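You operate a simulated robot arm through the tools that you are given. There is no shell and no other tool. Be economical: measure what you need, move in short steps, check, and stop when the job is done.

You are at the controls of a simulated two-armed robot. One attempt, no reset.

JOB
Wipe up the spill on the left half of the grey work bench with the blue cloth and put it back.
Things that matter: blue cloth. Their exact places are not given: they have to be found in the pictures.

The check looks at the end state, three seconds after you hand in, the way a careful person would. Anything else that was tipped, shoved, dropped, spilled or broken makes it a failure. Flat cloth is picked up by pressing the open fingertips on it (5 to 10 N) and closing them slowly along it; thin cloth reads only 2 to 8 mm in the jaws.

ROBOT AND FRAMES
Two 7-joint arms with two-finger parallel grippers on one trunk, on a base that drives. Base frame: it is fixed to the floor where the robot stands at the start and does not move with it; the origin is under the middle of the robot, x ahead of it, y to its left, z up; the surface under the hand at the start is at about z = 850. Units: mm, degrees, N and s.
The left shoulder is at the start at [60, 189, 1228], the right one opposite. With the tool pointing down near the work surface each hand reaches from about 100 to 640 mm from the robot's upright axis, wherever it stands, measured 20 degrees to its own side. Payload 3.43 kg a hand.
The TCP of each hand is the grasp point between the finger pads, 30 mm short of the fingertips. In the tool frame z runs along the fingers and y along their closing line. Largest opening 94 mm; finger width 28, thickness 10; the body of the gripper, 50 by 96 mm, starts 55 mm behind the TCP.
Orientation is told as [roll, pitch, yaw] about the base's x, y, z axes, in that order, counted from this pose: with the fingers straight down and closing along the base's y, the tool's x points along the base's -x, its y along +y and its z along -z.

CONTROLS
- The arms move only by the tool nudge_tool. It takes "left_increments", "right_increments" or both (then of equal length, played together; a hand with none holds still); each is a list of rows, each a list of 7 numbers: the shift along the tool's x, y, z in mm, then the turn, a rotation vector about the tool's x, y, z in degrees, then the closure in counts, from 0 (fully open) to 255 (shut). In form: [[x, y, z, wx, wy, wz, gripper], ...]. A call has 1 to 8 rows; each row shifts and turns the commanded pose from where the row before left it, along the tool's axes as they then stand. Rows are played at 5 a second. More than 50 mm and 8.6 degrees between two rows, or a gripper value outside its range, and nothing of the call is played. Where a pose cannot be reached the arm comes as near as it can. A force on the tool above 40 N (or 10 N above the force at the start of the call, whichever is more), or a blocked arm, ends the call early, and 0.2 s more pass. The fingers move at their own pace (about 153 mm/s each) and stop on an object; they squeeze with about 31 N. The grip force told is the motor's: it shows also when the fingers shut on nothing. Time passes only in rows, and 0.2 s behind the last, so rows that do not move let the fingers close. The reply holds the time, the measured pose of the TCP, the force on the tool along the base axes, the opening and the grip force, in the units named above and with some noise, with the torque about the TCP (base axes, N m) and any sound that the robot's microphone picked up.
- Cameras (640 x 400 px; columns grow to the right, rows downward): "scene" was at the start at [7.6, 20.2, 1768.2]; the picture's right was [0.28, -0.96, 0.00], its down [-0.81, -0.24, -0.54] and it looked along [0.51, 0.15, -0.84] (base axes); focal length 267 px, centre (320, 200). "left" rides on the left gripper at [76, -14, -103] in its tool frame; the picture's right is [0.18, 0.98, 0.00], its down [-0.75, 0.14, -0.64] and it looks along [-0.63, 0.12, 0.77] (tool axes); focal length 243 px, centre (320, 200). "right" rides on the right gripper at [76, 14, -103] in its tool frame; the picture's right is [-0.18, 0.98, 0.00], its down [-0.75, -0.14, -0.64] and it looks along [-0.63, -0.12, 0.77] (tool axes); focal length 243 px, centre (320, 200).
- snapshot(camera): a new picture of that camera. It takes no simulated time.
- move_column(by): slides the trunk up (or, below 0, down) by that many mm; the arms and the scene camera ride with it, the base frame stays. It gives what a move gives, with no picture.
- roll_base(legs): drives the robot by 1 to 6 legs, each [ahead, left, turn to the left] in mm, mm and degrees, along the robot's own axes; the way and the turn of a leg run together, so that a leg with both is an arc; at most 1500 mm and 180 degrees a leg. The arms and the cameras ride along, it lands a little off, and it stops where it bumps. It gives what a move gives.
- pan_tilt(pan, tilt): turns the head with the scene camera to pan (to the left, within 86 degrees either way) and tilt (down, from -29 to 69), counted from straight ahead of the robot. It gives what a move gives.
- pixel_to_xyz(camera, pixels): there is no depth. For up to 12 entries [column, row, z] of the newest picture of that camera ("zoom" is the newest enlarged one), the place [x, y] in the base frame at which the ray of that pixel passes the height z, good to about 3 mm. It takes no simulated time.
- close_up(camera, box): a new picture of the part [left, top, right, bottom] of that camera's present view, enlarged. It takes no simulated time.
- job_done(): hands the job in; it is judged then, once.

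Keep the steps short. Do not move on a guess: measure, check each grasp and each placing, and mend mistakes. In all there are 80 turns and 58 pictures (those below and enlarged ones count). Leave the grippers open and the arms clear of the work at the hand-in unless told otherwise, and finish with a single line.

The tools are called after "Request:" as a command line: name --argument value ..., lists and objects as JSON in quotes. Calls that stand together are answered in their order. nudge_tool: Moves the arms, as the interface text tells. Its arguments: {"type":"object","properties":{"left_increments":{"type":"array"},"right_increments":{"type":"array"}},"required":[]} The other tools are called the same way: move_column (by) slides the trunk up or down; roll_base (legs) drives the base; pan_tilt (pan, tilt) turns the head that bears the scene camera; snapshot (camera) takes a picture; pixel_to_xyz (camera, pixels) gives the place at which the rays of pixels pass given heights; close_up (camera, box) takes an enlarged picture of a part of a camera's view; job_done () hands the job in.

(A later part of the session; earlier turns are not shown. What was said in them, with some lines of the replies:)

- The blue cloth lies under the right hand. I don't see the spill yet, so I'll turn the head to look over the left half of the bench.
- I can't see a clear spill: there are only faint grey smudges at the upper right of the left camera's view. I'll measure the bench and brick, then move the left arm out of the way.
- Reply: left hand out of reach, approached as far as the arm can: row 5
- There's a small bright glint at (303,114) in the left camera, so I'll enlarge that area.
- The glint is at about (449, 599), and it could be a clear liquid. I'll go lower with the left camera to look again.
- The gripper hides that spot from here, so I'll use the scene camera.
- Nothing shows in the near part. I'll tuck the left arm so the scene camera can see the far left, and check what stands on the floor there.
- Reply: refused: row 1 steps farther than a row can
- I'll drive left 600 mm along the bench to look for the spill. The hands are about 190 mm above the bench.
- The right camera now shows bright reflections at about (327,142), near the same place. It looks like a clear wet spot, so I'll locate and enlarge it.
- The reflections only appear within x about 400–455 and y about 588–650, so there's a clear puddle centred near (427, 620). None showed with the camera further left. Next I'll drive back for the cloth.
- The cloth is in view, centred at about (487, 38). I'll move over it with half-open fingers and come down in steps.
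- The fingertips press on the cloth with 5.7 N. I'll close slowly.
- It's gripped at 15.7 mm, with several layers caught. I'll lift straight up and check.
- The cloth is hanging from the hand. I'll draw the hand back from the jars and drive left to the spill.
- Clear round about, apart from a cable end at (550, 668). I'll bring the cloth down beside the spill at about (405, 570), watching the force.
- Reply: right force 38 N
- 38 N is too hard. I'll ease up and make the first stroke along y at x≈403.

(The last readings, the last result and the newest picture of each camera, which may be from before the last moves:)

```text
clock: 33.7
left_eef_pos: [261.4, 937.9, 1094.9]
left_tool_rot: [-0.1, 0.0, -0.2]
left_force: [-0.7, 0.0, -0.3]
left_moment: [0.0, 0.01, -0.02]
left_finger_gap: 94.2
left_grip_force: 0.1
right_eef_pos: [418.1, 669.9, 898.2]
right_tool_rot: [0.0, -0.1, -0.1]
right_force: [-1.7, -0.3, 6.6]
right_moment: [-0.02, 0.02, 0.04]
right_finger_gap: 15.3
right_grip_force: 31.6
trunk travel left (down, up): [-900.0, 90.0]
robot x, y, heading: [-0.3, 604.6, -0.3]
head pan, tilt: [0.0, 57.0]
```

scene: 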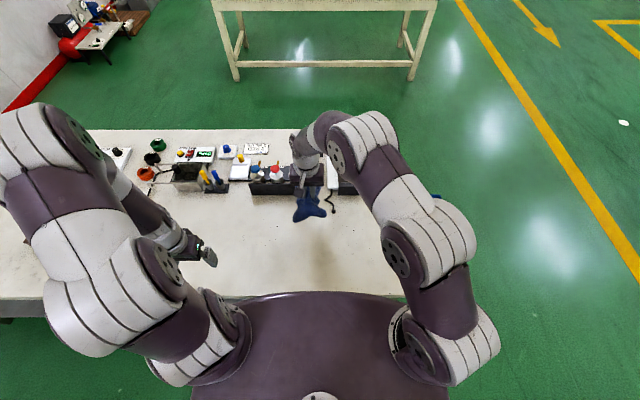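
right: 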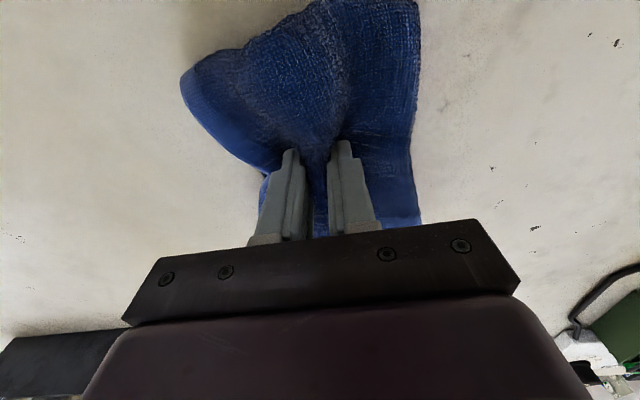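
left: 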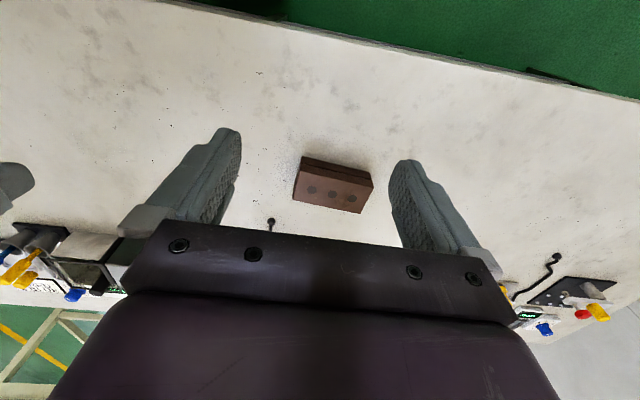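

Pressing at 6.6 N. I'll go back at x≈418, then across again at x≈435 and 450, pressing slightly more.

Request:
nudge_tool --right_increments '[[0, -20, 1, 0, 0, 0, 255], [0, -20, 0, 0, 0, 0, 255], [0, -20, 0, 0, 0, 0, 255], [0, -20, 0, 0, 0, 0, 255], [0, -20, 0, 0, 0, 0, 255], [-16, 0, 0, 0, 0, 0, 255], [0, 20, 0, 0, 0, 0, 255], [0, 20, 0, 0, 0, 0, 255]]'

Request:
nudge_tool --right_increments '[[0, 20, 0, 0, 0, 0, 255], [0, 20, 0, 0, 0, 0, 255], [0, 20, 0, 0, 0, 0, 255], [-16, 0, 0, 0, 0, 0, 255], [0, -25, 0, 0, 0, 0, 255], [0, -25, 0, 0, 0, 0, 255], [0, -25, 0, 0, 0, 0, 255], [0, -25, 0, 0, 0, 0, 255]]'

Request:
nudge_tool --right_increments '[[-10, 0, 0, 0, 0, 0, 255], [0, 25, 0, 0, 0, 0, 255], [0, 25, 0, 0, 0, 0, 255], [0, 25, 0, 0, 0, 0, 255], [0, 25, 0, 0, 0, 0, 255], [25, 0, 0, 0, 0, 0, 255], [25, 0, 0, 0, 0, 0, 255], [0, 0, 0, 0, 0, 0, 255]]'

```text
clock: 35.5
left_eef_pos: [261.0, 938.9, 1094.6]
left_tool_rot: [0.0, -0.2, -0.3]
left_force: [-0.3, -0.2, 0.1]
left_moment: [-0.02, -0.02, 0.03]
left_finger_gap: 93.9
left_grip_force: 0.0
right_eef_pos: [433.0, 611.0, 898.1]
right_tool_rot: [0.0, -0.1, -0.1]
right_force: [1.7, -3.3, 7.4]
right_moment: [-0.16, -0.06, 0.03]
right_finger_gap: 15.3
right_grip_force: 31.0
trunk travel left (down, up): [-900.0, 90.0]
robot x, y, heading: [2.2, 598.7, -0.3]
head pan, tilt: [0.0, 57.0]
```

```text
clock: 37.3
left_eef_pos: [262.8, 938.0, 1095.1]
left_tool_rot: [0.0, 0.0, -0.2]
left_force: [-0.2, -0.8, 1.1]
left_moment: [0.0, -0.01, 0.02]
left_finger_gap: 93.7
left_grip_force: 0.0
right_eef_pos: [450.7, 571.7, 896.4]
right_tool_rot: [0.1, 0.0, -0.1]
right_force: [0.8, 2.9, 9.5]
right_moment: [0.06, -0.02, 0.11]
right_finger_gap: 15.3
right_grip_force: 31.2
trunk travel left (down, up): [-900.0, 90.0]
robot x, y, heading: [-1.0, 603.8, 0.0]
head pan, tilt: [0.0, 57.0]
```

```text
clock: 39.1
left_eef_pos: [262.9, 938.0, 1094.6]
left_tool_rot: [0.0, 0.0, -0.2]
left_force: [0.3, 0.5, 0.1]
left_moment: [0.0, -0.01, 0.01]
left_finger_gap: 93.9
left_grip_force: 0.2
right_eef_pos: [407.8, 671.5, 896.5]
right_tool_rot: [0.0, 0.0, -0.1]
right_force: [-0.1, 1.6, 10.9]
right_moment: [-0.04, 0.02, 0.07]
right_finger_gap: 15.3
right_grip_force: 31.4
trunk travel left (down, up): [-900.0, 90.0]
robot x, y, heading: [-2.6, 605.6, -0.2]
head pan, tilt: [0.0, 57.0]
```

Two more strokes, at x≈390 and 375, then I'll lift.

Request:
nudge_tool --right_increments '[[18, 0, 0, 0, 0, 0, 255], [0, -25, 0, 0, 0, 0, 255], [0, -25, 0, 0, 0, 0, 255], [0, -25, 0, 0, 0, 0, 255], [0, -25, 0, 0, 0, 0, 255], [16, 0, 0, 0, 0, 0, 255], [0, 25, 0, 0, 0, 0, 255], [0, 25, 0, 0, 0, 0, 255]]'

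Request:
nudge_tool --right_increments '[[0, 25, 0, 0, 0, 0, 255], [0, 25, 0, 0, 0, 0, 255], [0, 0, -20, 0, 0, 0, 255], [0, 0, -45, 0, 0, 0, 255], [0, 0, -45, 0, 0, 0, 255], [0, 0, -45, 0, 0, 0, 255], [0, 0, -40, 0, 0, 0, 255], [0, 0, 0, 0, 0, 0, 255]]'

Request:
nudge_tool --right_increments '[[0, -45, 0, 0, 0, 0, 255], [0, -45, 0, 0, 0, 0, 255], [0, -45, 0, 0, 0, 0, 255], [0, -45, 0, 0, 0, 0, 255], [0, -45, 0, 0, 0, 0, 255], [0, -45, 0, 0, 0, 0, 255], [0, -30, 0, 0, 0, 0, 255], [0, 0, 0, 0, 0, 0, 255]]'

Request:
pan_tilt --pan 25 --tilt 45

Request:
snapshot --camera "scene"

```text
clock: 40.9
left_eef_pos: [262.0, 937.1, 1093.2]
left_tool_rot: [0.0, 0.0, -0.3]
left_force: [-0.4, -0.1, -0.3]
left_moment: [0.01, 0.04, -0.03]
left_finger_gap: 93.9
left_grip_force: 0.1
right_eef_pos: [375.3, 621.0, 897.2]
right_tool_rot: [0.0, 0.1, -0.3]
right_force: [-0.9, -3.0, 11.4]
right_moment: [-0.16, 0.04, 0.0]
right_finger_gap: 15.2
right_grip_force: 31.0
trunk travel left (down, up): [-900.0, 90.0]
robot x, y, heading: [-2.1, 602.1, -0.2]
head pan, tilt: [0.0, 57.0]
```

```text
clock: 42.7
left_eef_pos: [264.0, 937.6, 1094.3]
left_tool_rot: [0.0, 0.0, -0.2]
left_force: [1.3, 0.0, -0.7]
left_moment: [0.0, 0.03, 0.0]
left_finger_gap: 93.8
left_grip_force: 0.0
right_eef_pos: [377.6, 670.2, 1092.1]
right_tool_rot: [0.0, 0.0, -0.1]
right_force: [0.9, -0.4, -1.0]
right_moment: [-0.04, -0.02, 0.08]
right_finger_gap: 15.1
right_grip_force: 31.3
trunk travel left (down, up): [-900.0, 90.0]
robot x, y, heading: [3.5, 604.4, -0.3]
head pan, tilt: [0.0, 57.0]
```

```text
clock: 44.5
left_eef_pos: [261.6, 938.2, 1093.0]
left_tool_rot: [-0.1, -0.1, -0.2]
left_force: [0.2, 1.0, 0.8]
left_moment: [0.01, 0.03, 0.02]
left_finger_gap: 93.8
left_grip_force: 0.1
right_eef_pos: [372.9, 370.5, 1092.5]
right_tool_rot: [0.0, 0.0, -0.2]
right_force: [0.1, -0.7, -1.1]
right_moment: [-0.06, 0.02, 0.04]
right_finger_gap: 15.0
right_grip_force: 31.5
trunk travel left (down, up): [-900.0, 90.0]
robot x, y, heading: [2.9, 605.9, -0.6]
head pan, tilt: [0.0, 57.0]
```

```text
clock: 45.4
left_eef_pos: [263.0, 937.6, 1094.9]
left_tool_rot: [0.0, 0.1, -0.2]
left_force: [0.0, 0.2, 0.9]
left_moment: [0.0, 0.01, 0.06]
left_finger_gap: 94.1
left_grip_force: 0.1
right_eef_pos: [373.1, 370.1, 1093.9]
right_tool_rot: [0.0, -0.1, -0.2]
right_force: [-0.1, -0.7, -0.5]
right_moment: [-0.01, 0.0, 0.07]
right_finger_gap: 15.2
right_grip_force: 30.9
trunk travel left (down, up): [-900.0, 90.0]
robot x, y, heading: [5.8, 602.4, -0.1]
head pan, tilt: [25.0, 45.0]
```

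```text
21 pictures are left
```

scene: 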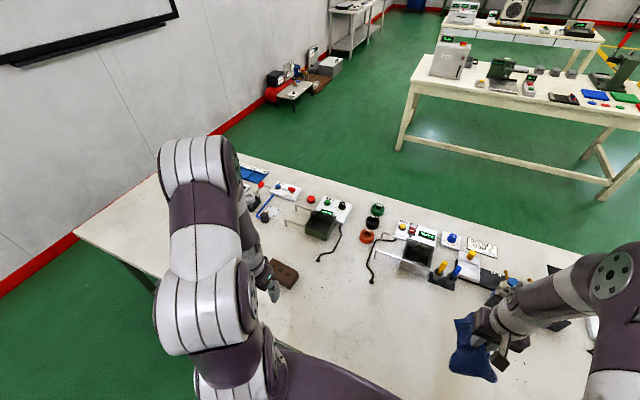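

Next I'll look closely at the wiped area, and also bring the left hand's camera over it to check for reflections.

Request:
close_up --camera "scene" --box '[290, 250, 490, 375]'

Request:
nudge_tool --left_increments '[[-10, -45, 0, 0, 0, 0, 0], [-10, -45, 0, 0, 0, 0, 0], [-10, -45, 0, 0, 0, 0, 0], [-10, -45, 0, 0, 0, 0, 0], [-10, -45, 0, 0, 0, 0, 0], [0, -45, 20, 0, 0, 0, 0], [0, -25, 20, 0, 0, 0, 0], [0, 0, 0, 0, 0, 0, 0]]'

Request:
snapshot --camera "left"

```text
3.20 times, centred on (390, 312) of scene
```

zoom: 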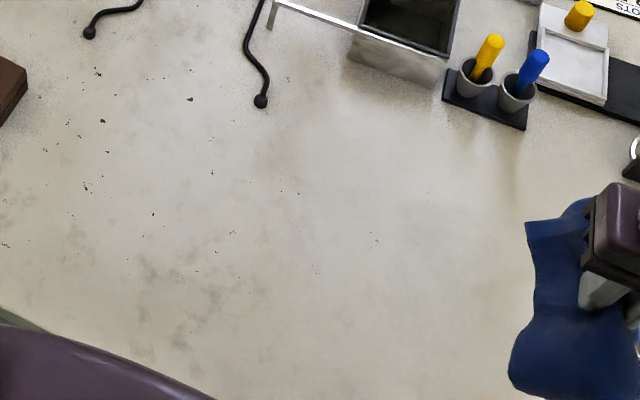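

```text
clock: 47.2
left_eef_pos: [310.4, 641.0, 1054.6]
left_tool_rot: [0.1, 0.0, -0.1]
left_force: [-0.2, -0.5, 0.2]
left_moment: [-0.04, 0.02, -0.02]
left_finger_gap: 94.2
left_grip_force: 0.0
right_eef_pos: [373.1, 370.1, 1093.7]
right_tool_rot: [0.0, -0.1, 0.0]
right_force: [0.3, 0.0, -1.5]
right_moment: [-0.02, -0.03, 0.04]
right_finger_gap: 15.3
right_grip_force: 30.4
trunk travel left (down, up): [-900.0, 90.0]
robot x, y, heading: [1.9, 606.3, -0.1]
head pan, tilt: [25.0, 45.0]
```

```text
19 pictures are left
```

left: 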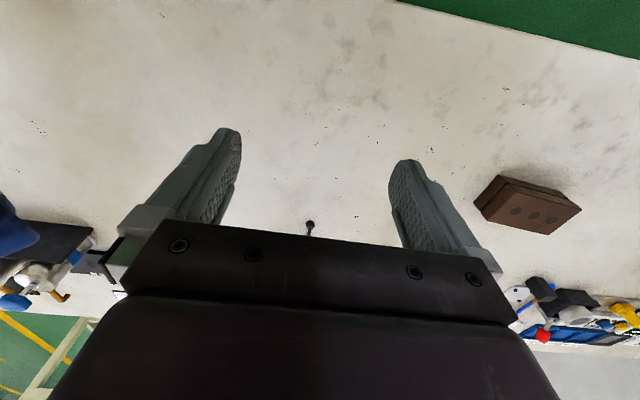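

No reflections are visible any more. One enlarged check, then a second from a shifted viewpoint.

Request:
close_up --camera "left" --box '[220, 70, 420, 220]'

Request:
nudge_tool --left_increments '[[-20, -30, 0, 0, 0, 0, 0], [-20, -10, 0, 0, 0, 0, 0], [0, 0, 0, 0, 0, 0, 0]]'

Request:
close_up --camera "left" --box '[220, 50, 420, 200]'

```text
2.67 times, centred on (320, 145) of left
```

zoom: 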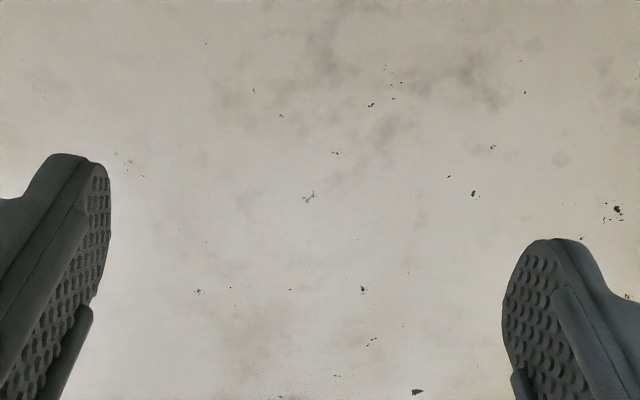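

```text
clock: 48.0
left_eef_pos: [352.9, 603.7, 1056.7]
left_tool_rot: [0.0, 0.0, -0.3]
left_force: [-0.5, -0.9, -0.6]
left_moment: [-0.01, 0.01, 0.01]
left_finger_gap: 94.0
left_grip_force: 0.0
right_eef_pos: [372.5, 370.9, 1092.7]
right_tool_rot: [0.1, 0.1, -0.1]
right_force: [0.8, -0.6, -1.2]
right_moment: [0.0, -0.02, 0.02]
right_finger_gap: 15.2
right_grip_force: 30.6
trunk travel left (down, up): [-900.0, 90.0]
robot x, y, heading: [2.0, 600.7, -0.0]
head pan, tilt: [25.0, 45.0]
```

```text
2.67 times, centred on (320, 125) of left
```

zoom: 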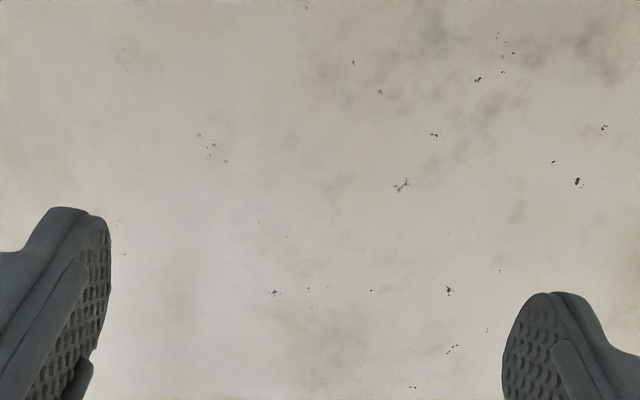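

The wiped area is dry from both viewpoints. I'll move the left arm back, re-centre the right hand, and drive back to the cloth's place.

Request:
nudge_tool --left_increments '[[15, 45, -10, 0, 0, 0, 0], [15, 45, -10, 0, 0, 0, 0], [15, 45, -10, 0, 0, 0, 0], [15, 45, -10, 0, 0, 0, 0], [15, 45, 0, 0, 0, 0, 0], [10, 45, 0, 0, 0, 0, 0], [0, 45, 0, 0, 0, 0, 0], [0, 20, 0, 0, 0, 0, 0]]'

Request:
nudge_tool --right_increments '[[0, 45, 0, 0, 0, 0, 255], [0, 45, 0, 0, 0, 0, 255], [0, 45, 0, 0, 0, 0, 255], [0, 45, 0, 0, 0, 0, 255], [0, 45, 0, 0, 0, 0, 255], [0, 41, 0, 0, 0, 0, 255], [0, 0, 0, 0, 0, 0, 255]]'

Request:
roll_base --legs '[[0, -300, 0], [0, -302, 0]]'

Request:
snapshot --camera "right"

```text
clock: 49.8
left_eef_pos: [263.7, 938.1, 1093.5]
left_tool_rot: [0.0, 0.0, -0.2]
left_force: [-0.3, 0.5, -0.2]
left_moment: [0.01, -0.01, 0.0]
left_finger_gap: 93.9
left_grip_force: 0.0
right_eef_pos: [372.6, 370.9, 1093.3]
right_tool_rot: [-0.1, 0.0, -0.1]
right_force: [-0.2, 0.3, -0.5]
right_moment: [0.0, 0.0, 0.07]
right_finger_gap: 15.1
right_grip_force: 31.2
trunk travel left (down, up): [-900.0, 90.0]
robot x, y, heading: [2.2, 605.9, -0.1]
head pan, tilt: [25.0, 45.0]
```

```text
clock: 51.4
left_eef_pos: [266.2, 936.0, 1093.5]
left_tool_rot: [0.0, 0.0, -0.2]
left_force: [0.3, 0.2, -0.6]
left_moment: [0.0, -0.02, 0.0]
left_finger_gap: 93.9
left_grip_force: 0.1
right_eef_pos: [376.1, 636.9, 1091.6]
right_tool_rot: [0.0, 0.0, -0.2]
right_force: [-0.1, 0.3, -1.6]
right_moment: [-0.03, 0.02, 0.09]
right_finger_gap: 15.2
right_grip_force: 30.7
trunk travel left (down, up): [-900.0, 90.0]
robot x, y, heading: [5.5, 602.4, 0.0]
head pan, tilt: [25.0, 45.0]
```

```text
clock: 55.2
left_eef_pos: [263.5, 324.2, 1092.9]
left_tool_rot: [-0.1, 0.0, -0.3]
left_force: [1.2, 0.1, 0.1]
left_moment: [0.0, 0.0, 0.02]
left_finger_gap: 93.8
left_grip_force: 0.0
right_eef_pos: [372.9, 23.2, 1091.5]
right_tool_rot: [-0.1, 0.0, -0.2]
right_force: [-0.3, 0.4, -0.5]
right_moment: [-0.01, 0.0, 0.04]
right_finger_gap: 15.1
right_grip_force: 31.1
trunk travel left (down, up): [-900.0, 90.0]
robot x, y, heading: [3.3, -10.6, -0.4]
head pan, tilt: [25.0, 45.0]
```

```text
16 pictures are left
```

right: 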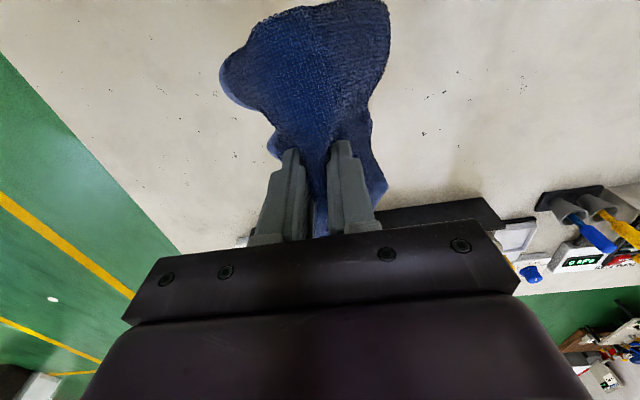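

Next I'll move over the original grasp point (479, 34) and lower to just above contact.

Request:
nudge_tool --right_increments '[[-40, 5, 0, 0, 0, 0, 255], [-40, 6, 0, 0, 0, 0, 255], [-26, 0, 30, 0, 0, 0, 255], [0, 0, 45, 0, 0, 0, 255], [0, 0, 45, 0, 0, 0, 255], [0, 0, 40, 0, 0, 0, 255], [0, 0, 25, 0, 0, 0, 255], [0, 0, 0, 0, 0, 0, 255]]'

Request:
snapshot --camera "right"

```text
clock: 57.0
left_eef_pos: [263.0, 323.7, 1094.0]
left_tool_rot: [0.0, 0.0, -0.3]
left_force: [0.0, -0.3, 0.7]
left_moment: [0.02, 0.0, 0.01]
left_finger_gap: 94.1
left_grip_force: 0.1
right_eef_pos: [479.6, 31.7, 904.3]
right_tool_rot: [0.0, -0.1, -0.2]
right_force: [0.8, -0.2, 0.7]
right_moment: [-0.02, -0.03, 0.05]
right_finger_gap: 15.1
right_grip_force: 30.9
trunk travel left (down, up): [-900.0, 90.0]
robot x, y, heading: [3.6, -12.4, -0.4]
head pan, tilt: [25.0, 45.0]
```

```text
15 pictures are left
```

right: 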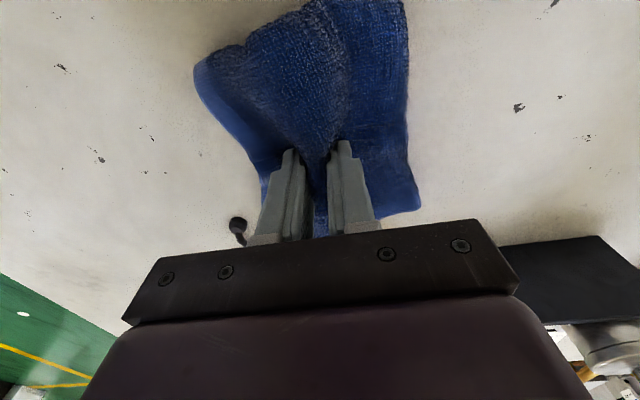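

The cloth lies in place and clear of the cable. I'll lower a little more and open slowly, which also spreads the bunch back out.

Request:
nudge_tool --right_increments '[[0, 2, 4, 0, 0, 0, 255], [0, 0, 4, 0, 0, 0, 255], [0, 0, 0, 0, 0, 0, 220], [0, 0, 0, 0, 0, 0, 180], [0, 0, 0, 0, 0, 0, 140], [0, 0, 0, 0, 0, 0, 100], [0, 0, 0, 0, 0, 0, 80], [0, 0, 0, 0, 0, 0, 80]]'

Request:
nudge_tool --right_increments '[[0, 0, -10, 0, 0, 0, 80], [0, 0, -30, 0, 0, 0, 80], [0, 0, -40, 0, 0, 0, 80], [30, 0, -35, 0, 0, 0, 40], [45, 0, -15, 0, 0, 0, 0], [45, 0, -15, 0, 0, 0, 0], [20, 0, 0, 0, 0, 0, 0]]'

Request:
snapshot --camera "right"

Request:
pixel_to_xyz --camera "right" --pixels '[[272, 146, 853], [385, 119, 853], [397, 215, 853], [303, 226, 853]]'

```text
clock: 58.8
left_eef_pos: [263.3, 322.3, 1094.0]
left_tool_rot: [-0.1, 0.0, -0.4]
left_force: [0.0, -0.7, -0.6]
left_moment: [0.03, 0.01, -0.01]
left_finger_gap: 94.3
left_grip_force: 0.1
right_eef_pos: [479.6, 35.2, 899.0]
right_tool_rot: [0.0, 0.0, -0.2]
right_force: [-0.8, 0.6, 0.6]
right_moment: [-0.02, -0.02, -0.02]
right_finger_gap: 64.0
right_grip_force: 0.0
trunk travel left (down, up): [-900.0, 90.0]
robot x, y, heading: [-3.1, -8.4, -0.1]
head pan, tilt: [25.0, 45.0]
```

```text
clock: 60.4
left_eef_pos: [262.8, 323.7, 1094.2]
left_tool_rot: [-0.1, 0.0, -0.3]
left_force: [0.4, -0.5, -0.9]
left_moment: [0.0, 0.02, -0.01]
left_finger_gap: 93.7
left_grip_force: 0.0
right_eef_pos: [340.9, 33.4, 1043.4]
right_tool_rot: [-0.1, 0.0, -0.3]
right_force: [0.2, -0.1, 0.4]
right_moment: [-0.01, -0.02, 0.01]
right_finger_gap: 94.3
right_grip_force: 0.1
trunk travel left (down, up): [-900.0, 90.0]
robot x, y, heading: [-0.5, -7.5, -0.1]
head pan, tilt: [25.0, 45.0]
```

```text
14 pictures are left
```

right: 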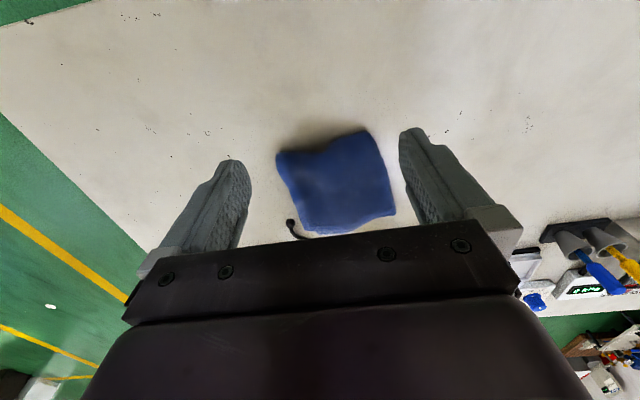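

```text
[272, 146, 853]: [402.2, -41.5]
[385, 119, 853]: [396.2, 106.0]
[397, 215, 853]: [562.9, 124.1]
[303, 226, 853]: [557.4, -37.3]
```

The cloth is back in its place, lying almost as before. I'll take one last look at the whole bench.

Request:
close_up --camera "right" --box '[220, 80, 460, 250]'

Request:
snapshot --camera "scene"

```text
2.35 times, centred on (340, 165) of right
```

zoom: 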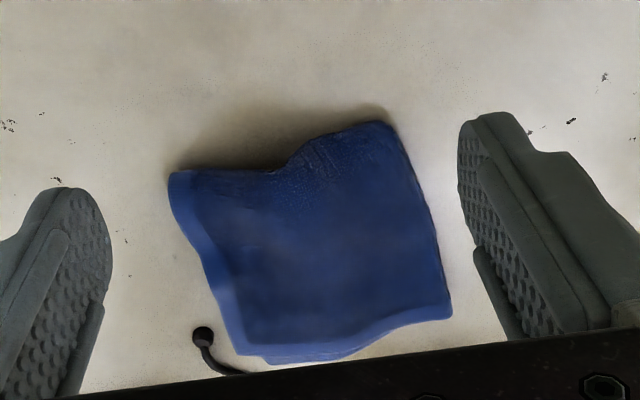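

```text
12 pictures are left
```

scene: 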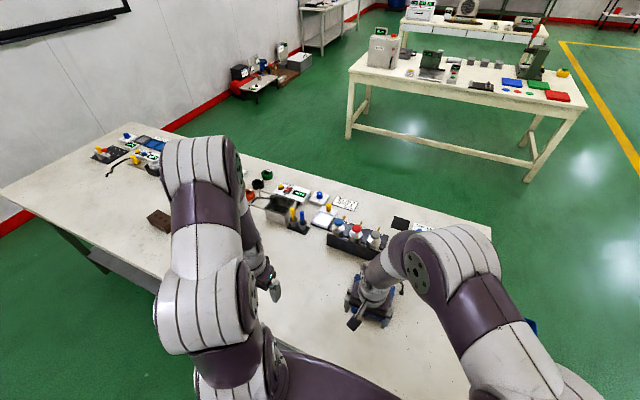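

Everything stands as before. But I should check where the bench's middle is, to be sure this spill is on the left half.

Request:
pixel_to_xyz --camera "scene" --pixels '[[491, 230, 850], [0, 190, 850], [103, 128, 850]]'

```text
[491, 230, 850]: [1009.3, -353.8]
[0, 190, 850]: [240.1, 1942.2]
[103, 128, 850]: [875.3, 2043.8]
```

The bench runs from y≈-355 to 1930, so its middle is at about 785 and the wiped spot is just short of that. I'll survey the far left for another clear spill before handing in. First I'll move the right hand aside.

Request:
nudge_tool --right_increments '[[15, -45, -10, 0, 0, 0, 0], [15, -45, -10, 0, 0, 0, 0], [15, -45, -10, 0, 0, 0, 0], [15, -45, -10, 0, 0, 0, 0], [0, -45, -10, 0, 0, 0, 0]]'

Request:
roll_base --legs '[[0, 450, 0], [0, 450, 0]]'

Request:
pan_tilt --pan 5 --tilt 60

Request:
close_up --camera "scene" --box '[160, 80, 480, 280]'

```text
clock: 61.6
left_eef_pos: [264.5, 321.9, 1094.4]
left_tool_rot: [0.1, 0.0, -0.3]
left_force: [0.1, -0.1, -0.4]
left_moment: [0.02, 0.0, 0.04]
left_finger_gap: 93.8
left_grip_force: 0.0
right_eef_pos: [278.9, -189.6, 1093.3]
right_tool_rot: [0.1, 0.0, -0.2]
right_force: [-1.1, -0.3, -0.6]
right_moment: [0.0, 0.02, 0.01]
right_finger_gap: 94.0
right_grip_force: 0.1
trunk travel left (down, up): [-900.0, 90.0]
robot x, y, heading: [1.8, -10.9, -0.3]
head pan, tilt: [25.0, 45.0]
```

```text
clock: 66.6
left_eef_pos: [272.5, 1223.7, 1094.6]
left_tool_rot: [0.0, 0.0, -0.6]
left_force: [0.2, 0.0, 0.3]
left_moment: [0.01, 0.0, 0.02]
left_finger_gap: 93.8
left_grip_force: 0.1
right_eef_pos: [285.9, 713.5, 1092.7]
right_tool_rot: [0.0, 0.1, -0.5]
right_force: [-0.6, -0.1, 0.1]
right_moment: [0.0, 0.0, -0.01]
right_finger_gap: 94.0
right_grip_force: 0.0
trunk travel left (down, up): [-900.0, 90.0]
robot x, y, heading: [5.6, 893.6, -0.5]
head pan, tilt: [25.0, 45.0]
```

```text
clock: 67.5
left_eef_pos: [271.5, 1225.3, 1093.7]
left_tool_rot: [0.0, 0.1, -0.5]
left_force: [0.0, -0.5, -0.6]
left_moment: [-0.02, 0.0, 0.01]
left_finger_gap: 94.0
left_grip_force: 0.1
right_eef_pos: [284.1, 715.9, 1093.9]
right_tool_rot: [-0.1, 0.0, -0.4]
right_force: [-0.6, 0.5, 0.0]
right_moment: [-0.01, 0.01, 0.0]
right_finger_gap: 94.3
right_grip_force: 0.1
trunk travel left (down, up): [-900.0, 90.0]
robot x, y, heading: [7.8, 897.1, -0.2]
head pan, tilt: [5.0, 60.0]
```

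```text
2.00 times, centred on (320, 180) of scene
```

zoom: 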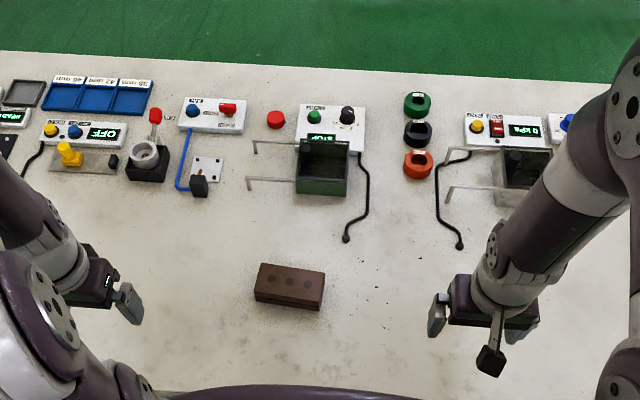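

No reflections here. I'll go further left.

Request:
roll_base --legs '[[0, 180, 0]]'

Request:
close_up --camera "scene" --box '[160, 100, 480, 300]'

Request:
roll_base --legs '[[0, 180, 0]]'

Request:
close_up --camera "scene" --box '[160, 100, 480, 300]'

Request:
snapshot --camera "left"

```text
clock: 69.0
left_eef_pos: [273.8, 1403.8, 1096.3]
left_tool_rot: [0.1, 0.0, -0.5]
left_force: [0.7, -1.2, 0.2]
left_moment: [0.07, 0.03, -0.02]
left_finger_gap: 94.1
left_grip_force: 0.1
right_eef_pos: [286.5, 891.4, 1092.4]
right_tool_rot: [0.2, 0.0, -0.4]
right_force: [0.2, 0.0, -0.1]
right_moment: [0.01, 0.0, 0.01]
right_finger_gap: 93.8
right_grip_force: 0.0
trunk travel left (down, up): [-900.0, 90.0]
robot x, y, heading: [8.2, 1078.5, -0.4]
head pan, tilt: [5.0, 60.0]
```

```text
2.00 times, centred on (320, 200) of scene
```

zoom: 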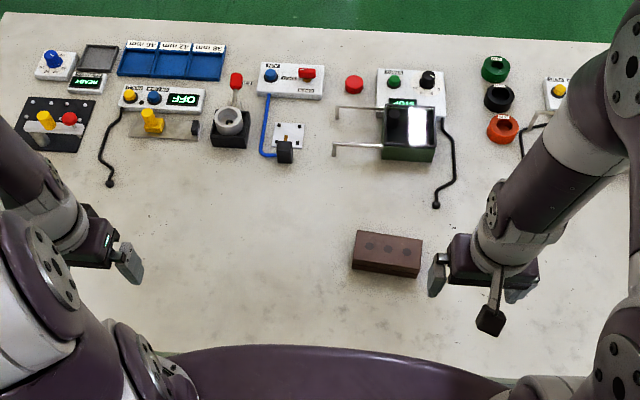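

```text
clock: 70.5
left_eef_pos: [275.8, 1581.6, 1094.5]
left_tool_rot: [0.0, 0.1, -0.6]
left_force: [0.5, -0.1, 0.1]
left_moment: [0.03, -0.02, -0.01]
left_finger_gap: 93.6
left_grip_force: 0.0
right_eef_pos: [287.9, 1071.5, 1091.8]
right_tool_rot: [0.1, 0.0, -0.6]
right_force: [1.1, -0.6, 0.3]
right_moment: [0.0, 0.03, 0.02]
right_finger_gap: 94.1
right_grip_force: 0.1
trunk travel left (down, up): [-900.0, 90.0]
robot x, y, heading: [10.1, 1254.7, -0.5]
head pan, tilt: [5.0, 60.0]
```

```text
2.00 times, centred on (320, 200) of scene
```

zoom: 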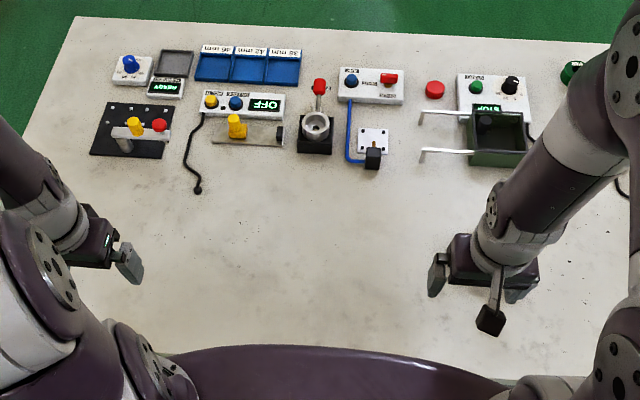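

```text
8 pictures are left
```

left: 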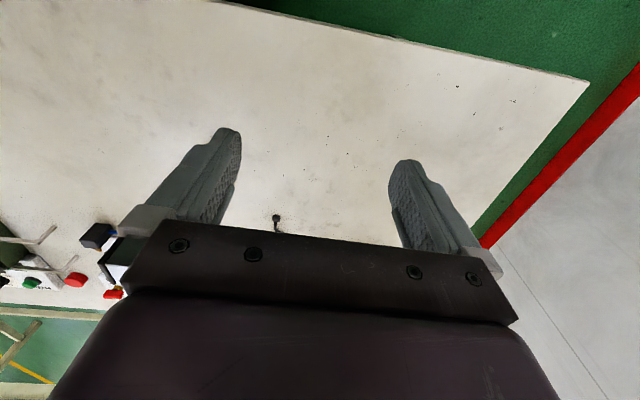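

Still nothing. One more look near the left end, and one at y≈780 on the way back.

Request:
roll_base --legs '[[0, 150, 0]]'

Request:
close_up --camera "scene" --box '[140, 100, 460, 300]'

Request:
roll_base --legs '[[0, -320, 0], [0, -320, 0.5]]'

Request:
close_up --camera "scene" --box '[160, 100, 480, 300]'

```text
clock: 71.8
left_eef_pos: [276.6, 1730.2, 1094.7]
left_tool_rot: [0.1, -0.1, -0.6]
left_force: [-0.4, 0.9, 0.7]
left_moment: [0.05, 0.01, 0.04]
left_finger_gap: 93.9
left_grip_force: 0.1
right_eef_pos: [290.5, 1220.3, 1092.1]
right_tool_rot: [0.1, 0.0, -0.5]
right_force: [0.1, 0.1, -0.5]
right_moment: [0.03, -0.03, -0.01]
right_finger_gap: 93.8
right_grip_force: 0.1
trunk travel left (down, up): [-900.0, 90.0]
robot x, y, heading: [9.7, 1401.2, -0.5]
head pan, tilt: [5.0, 60.0]
```

```text
2.00 times, centred on (300, 200) of scene
```

zoom: 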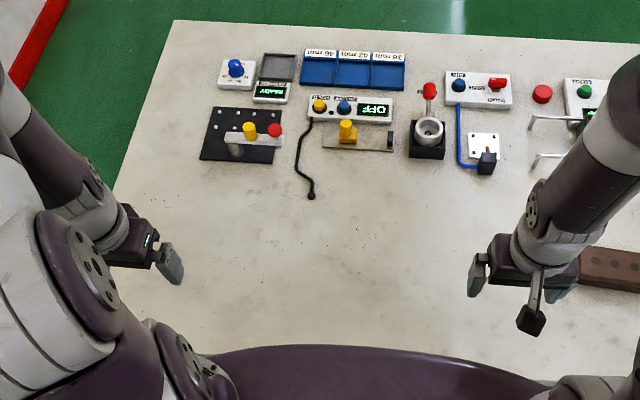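

```text
clock: 75.7
left_eef_pos: [269.4, 1095.7, 1092.3]
left_tool_rot: [-0.2, 0.0, 0.1]
left_force: [0.1, -0.1, -0.6]
left_moment: [0.01, 0.01, -0.02]
left_finger_gap: 93.8
left_grip_force: 0.1
right_eef_pos: [288.7, 586.1, 1092.8]
right_tool_rot: [-0.1, 0.1, 0.2]
right_force: [0.2, -0.4, -0.8]
right_moment: [0.02, -0.03, 0.02]
right_finger_gap: 93.9
right_grip_force: 0.0
trunk travel left (down, up): [-900.0, 90.0]
robot x, y, heading: [7.6, 763.1, 0.2]
head pan, tilt: [5.0, 60.0]
```

```text
2.00 times, centred on (320, 200) of scene
```

zoom: 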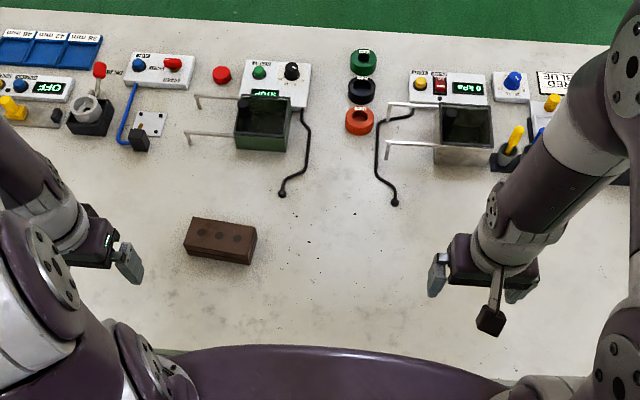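

No other spill is visible, the wiped spot is dry, the cloth is back in its place, and the hands are open and clear. Handing in.

Request:
job_done

```text
The job is handed in.
```

I wiped up the clear spill at about (427, 620), slightly right of the bench's measured middle (y≈785), put the blue cloth back, and saw no other spill on the left half.
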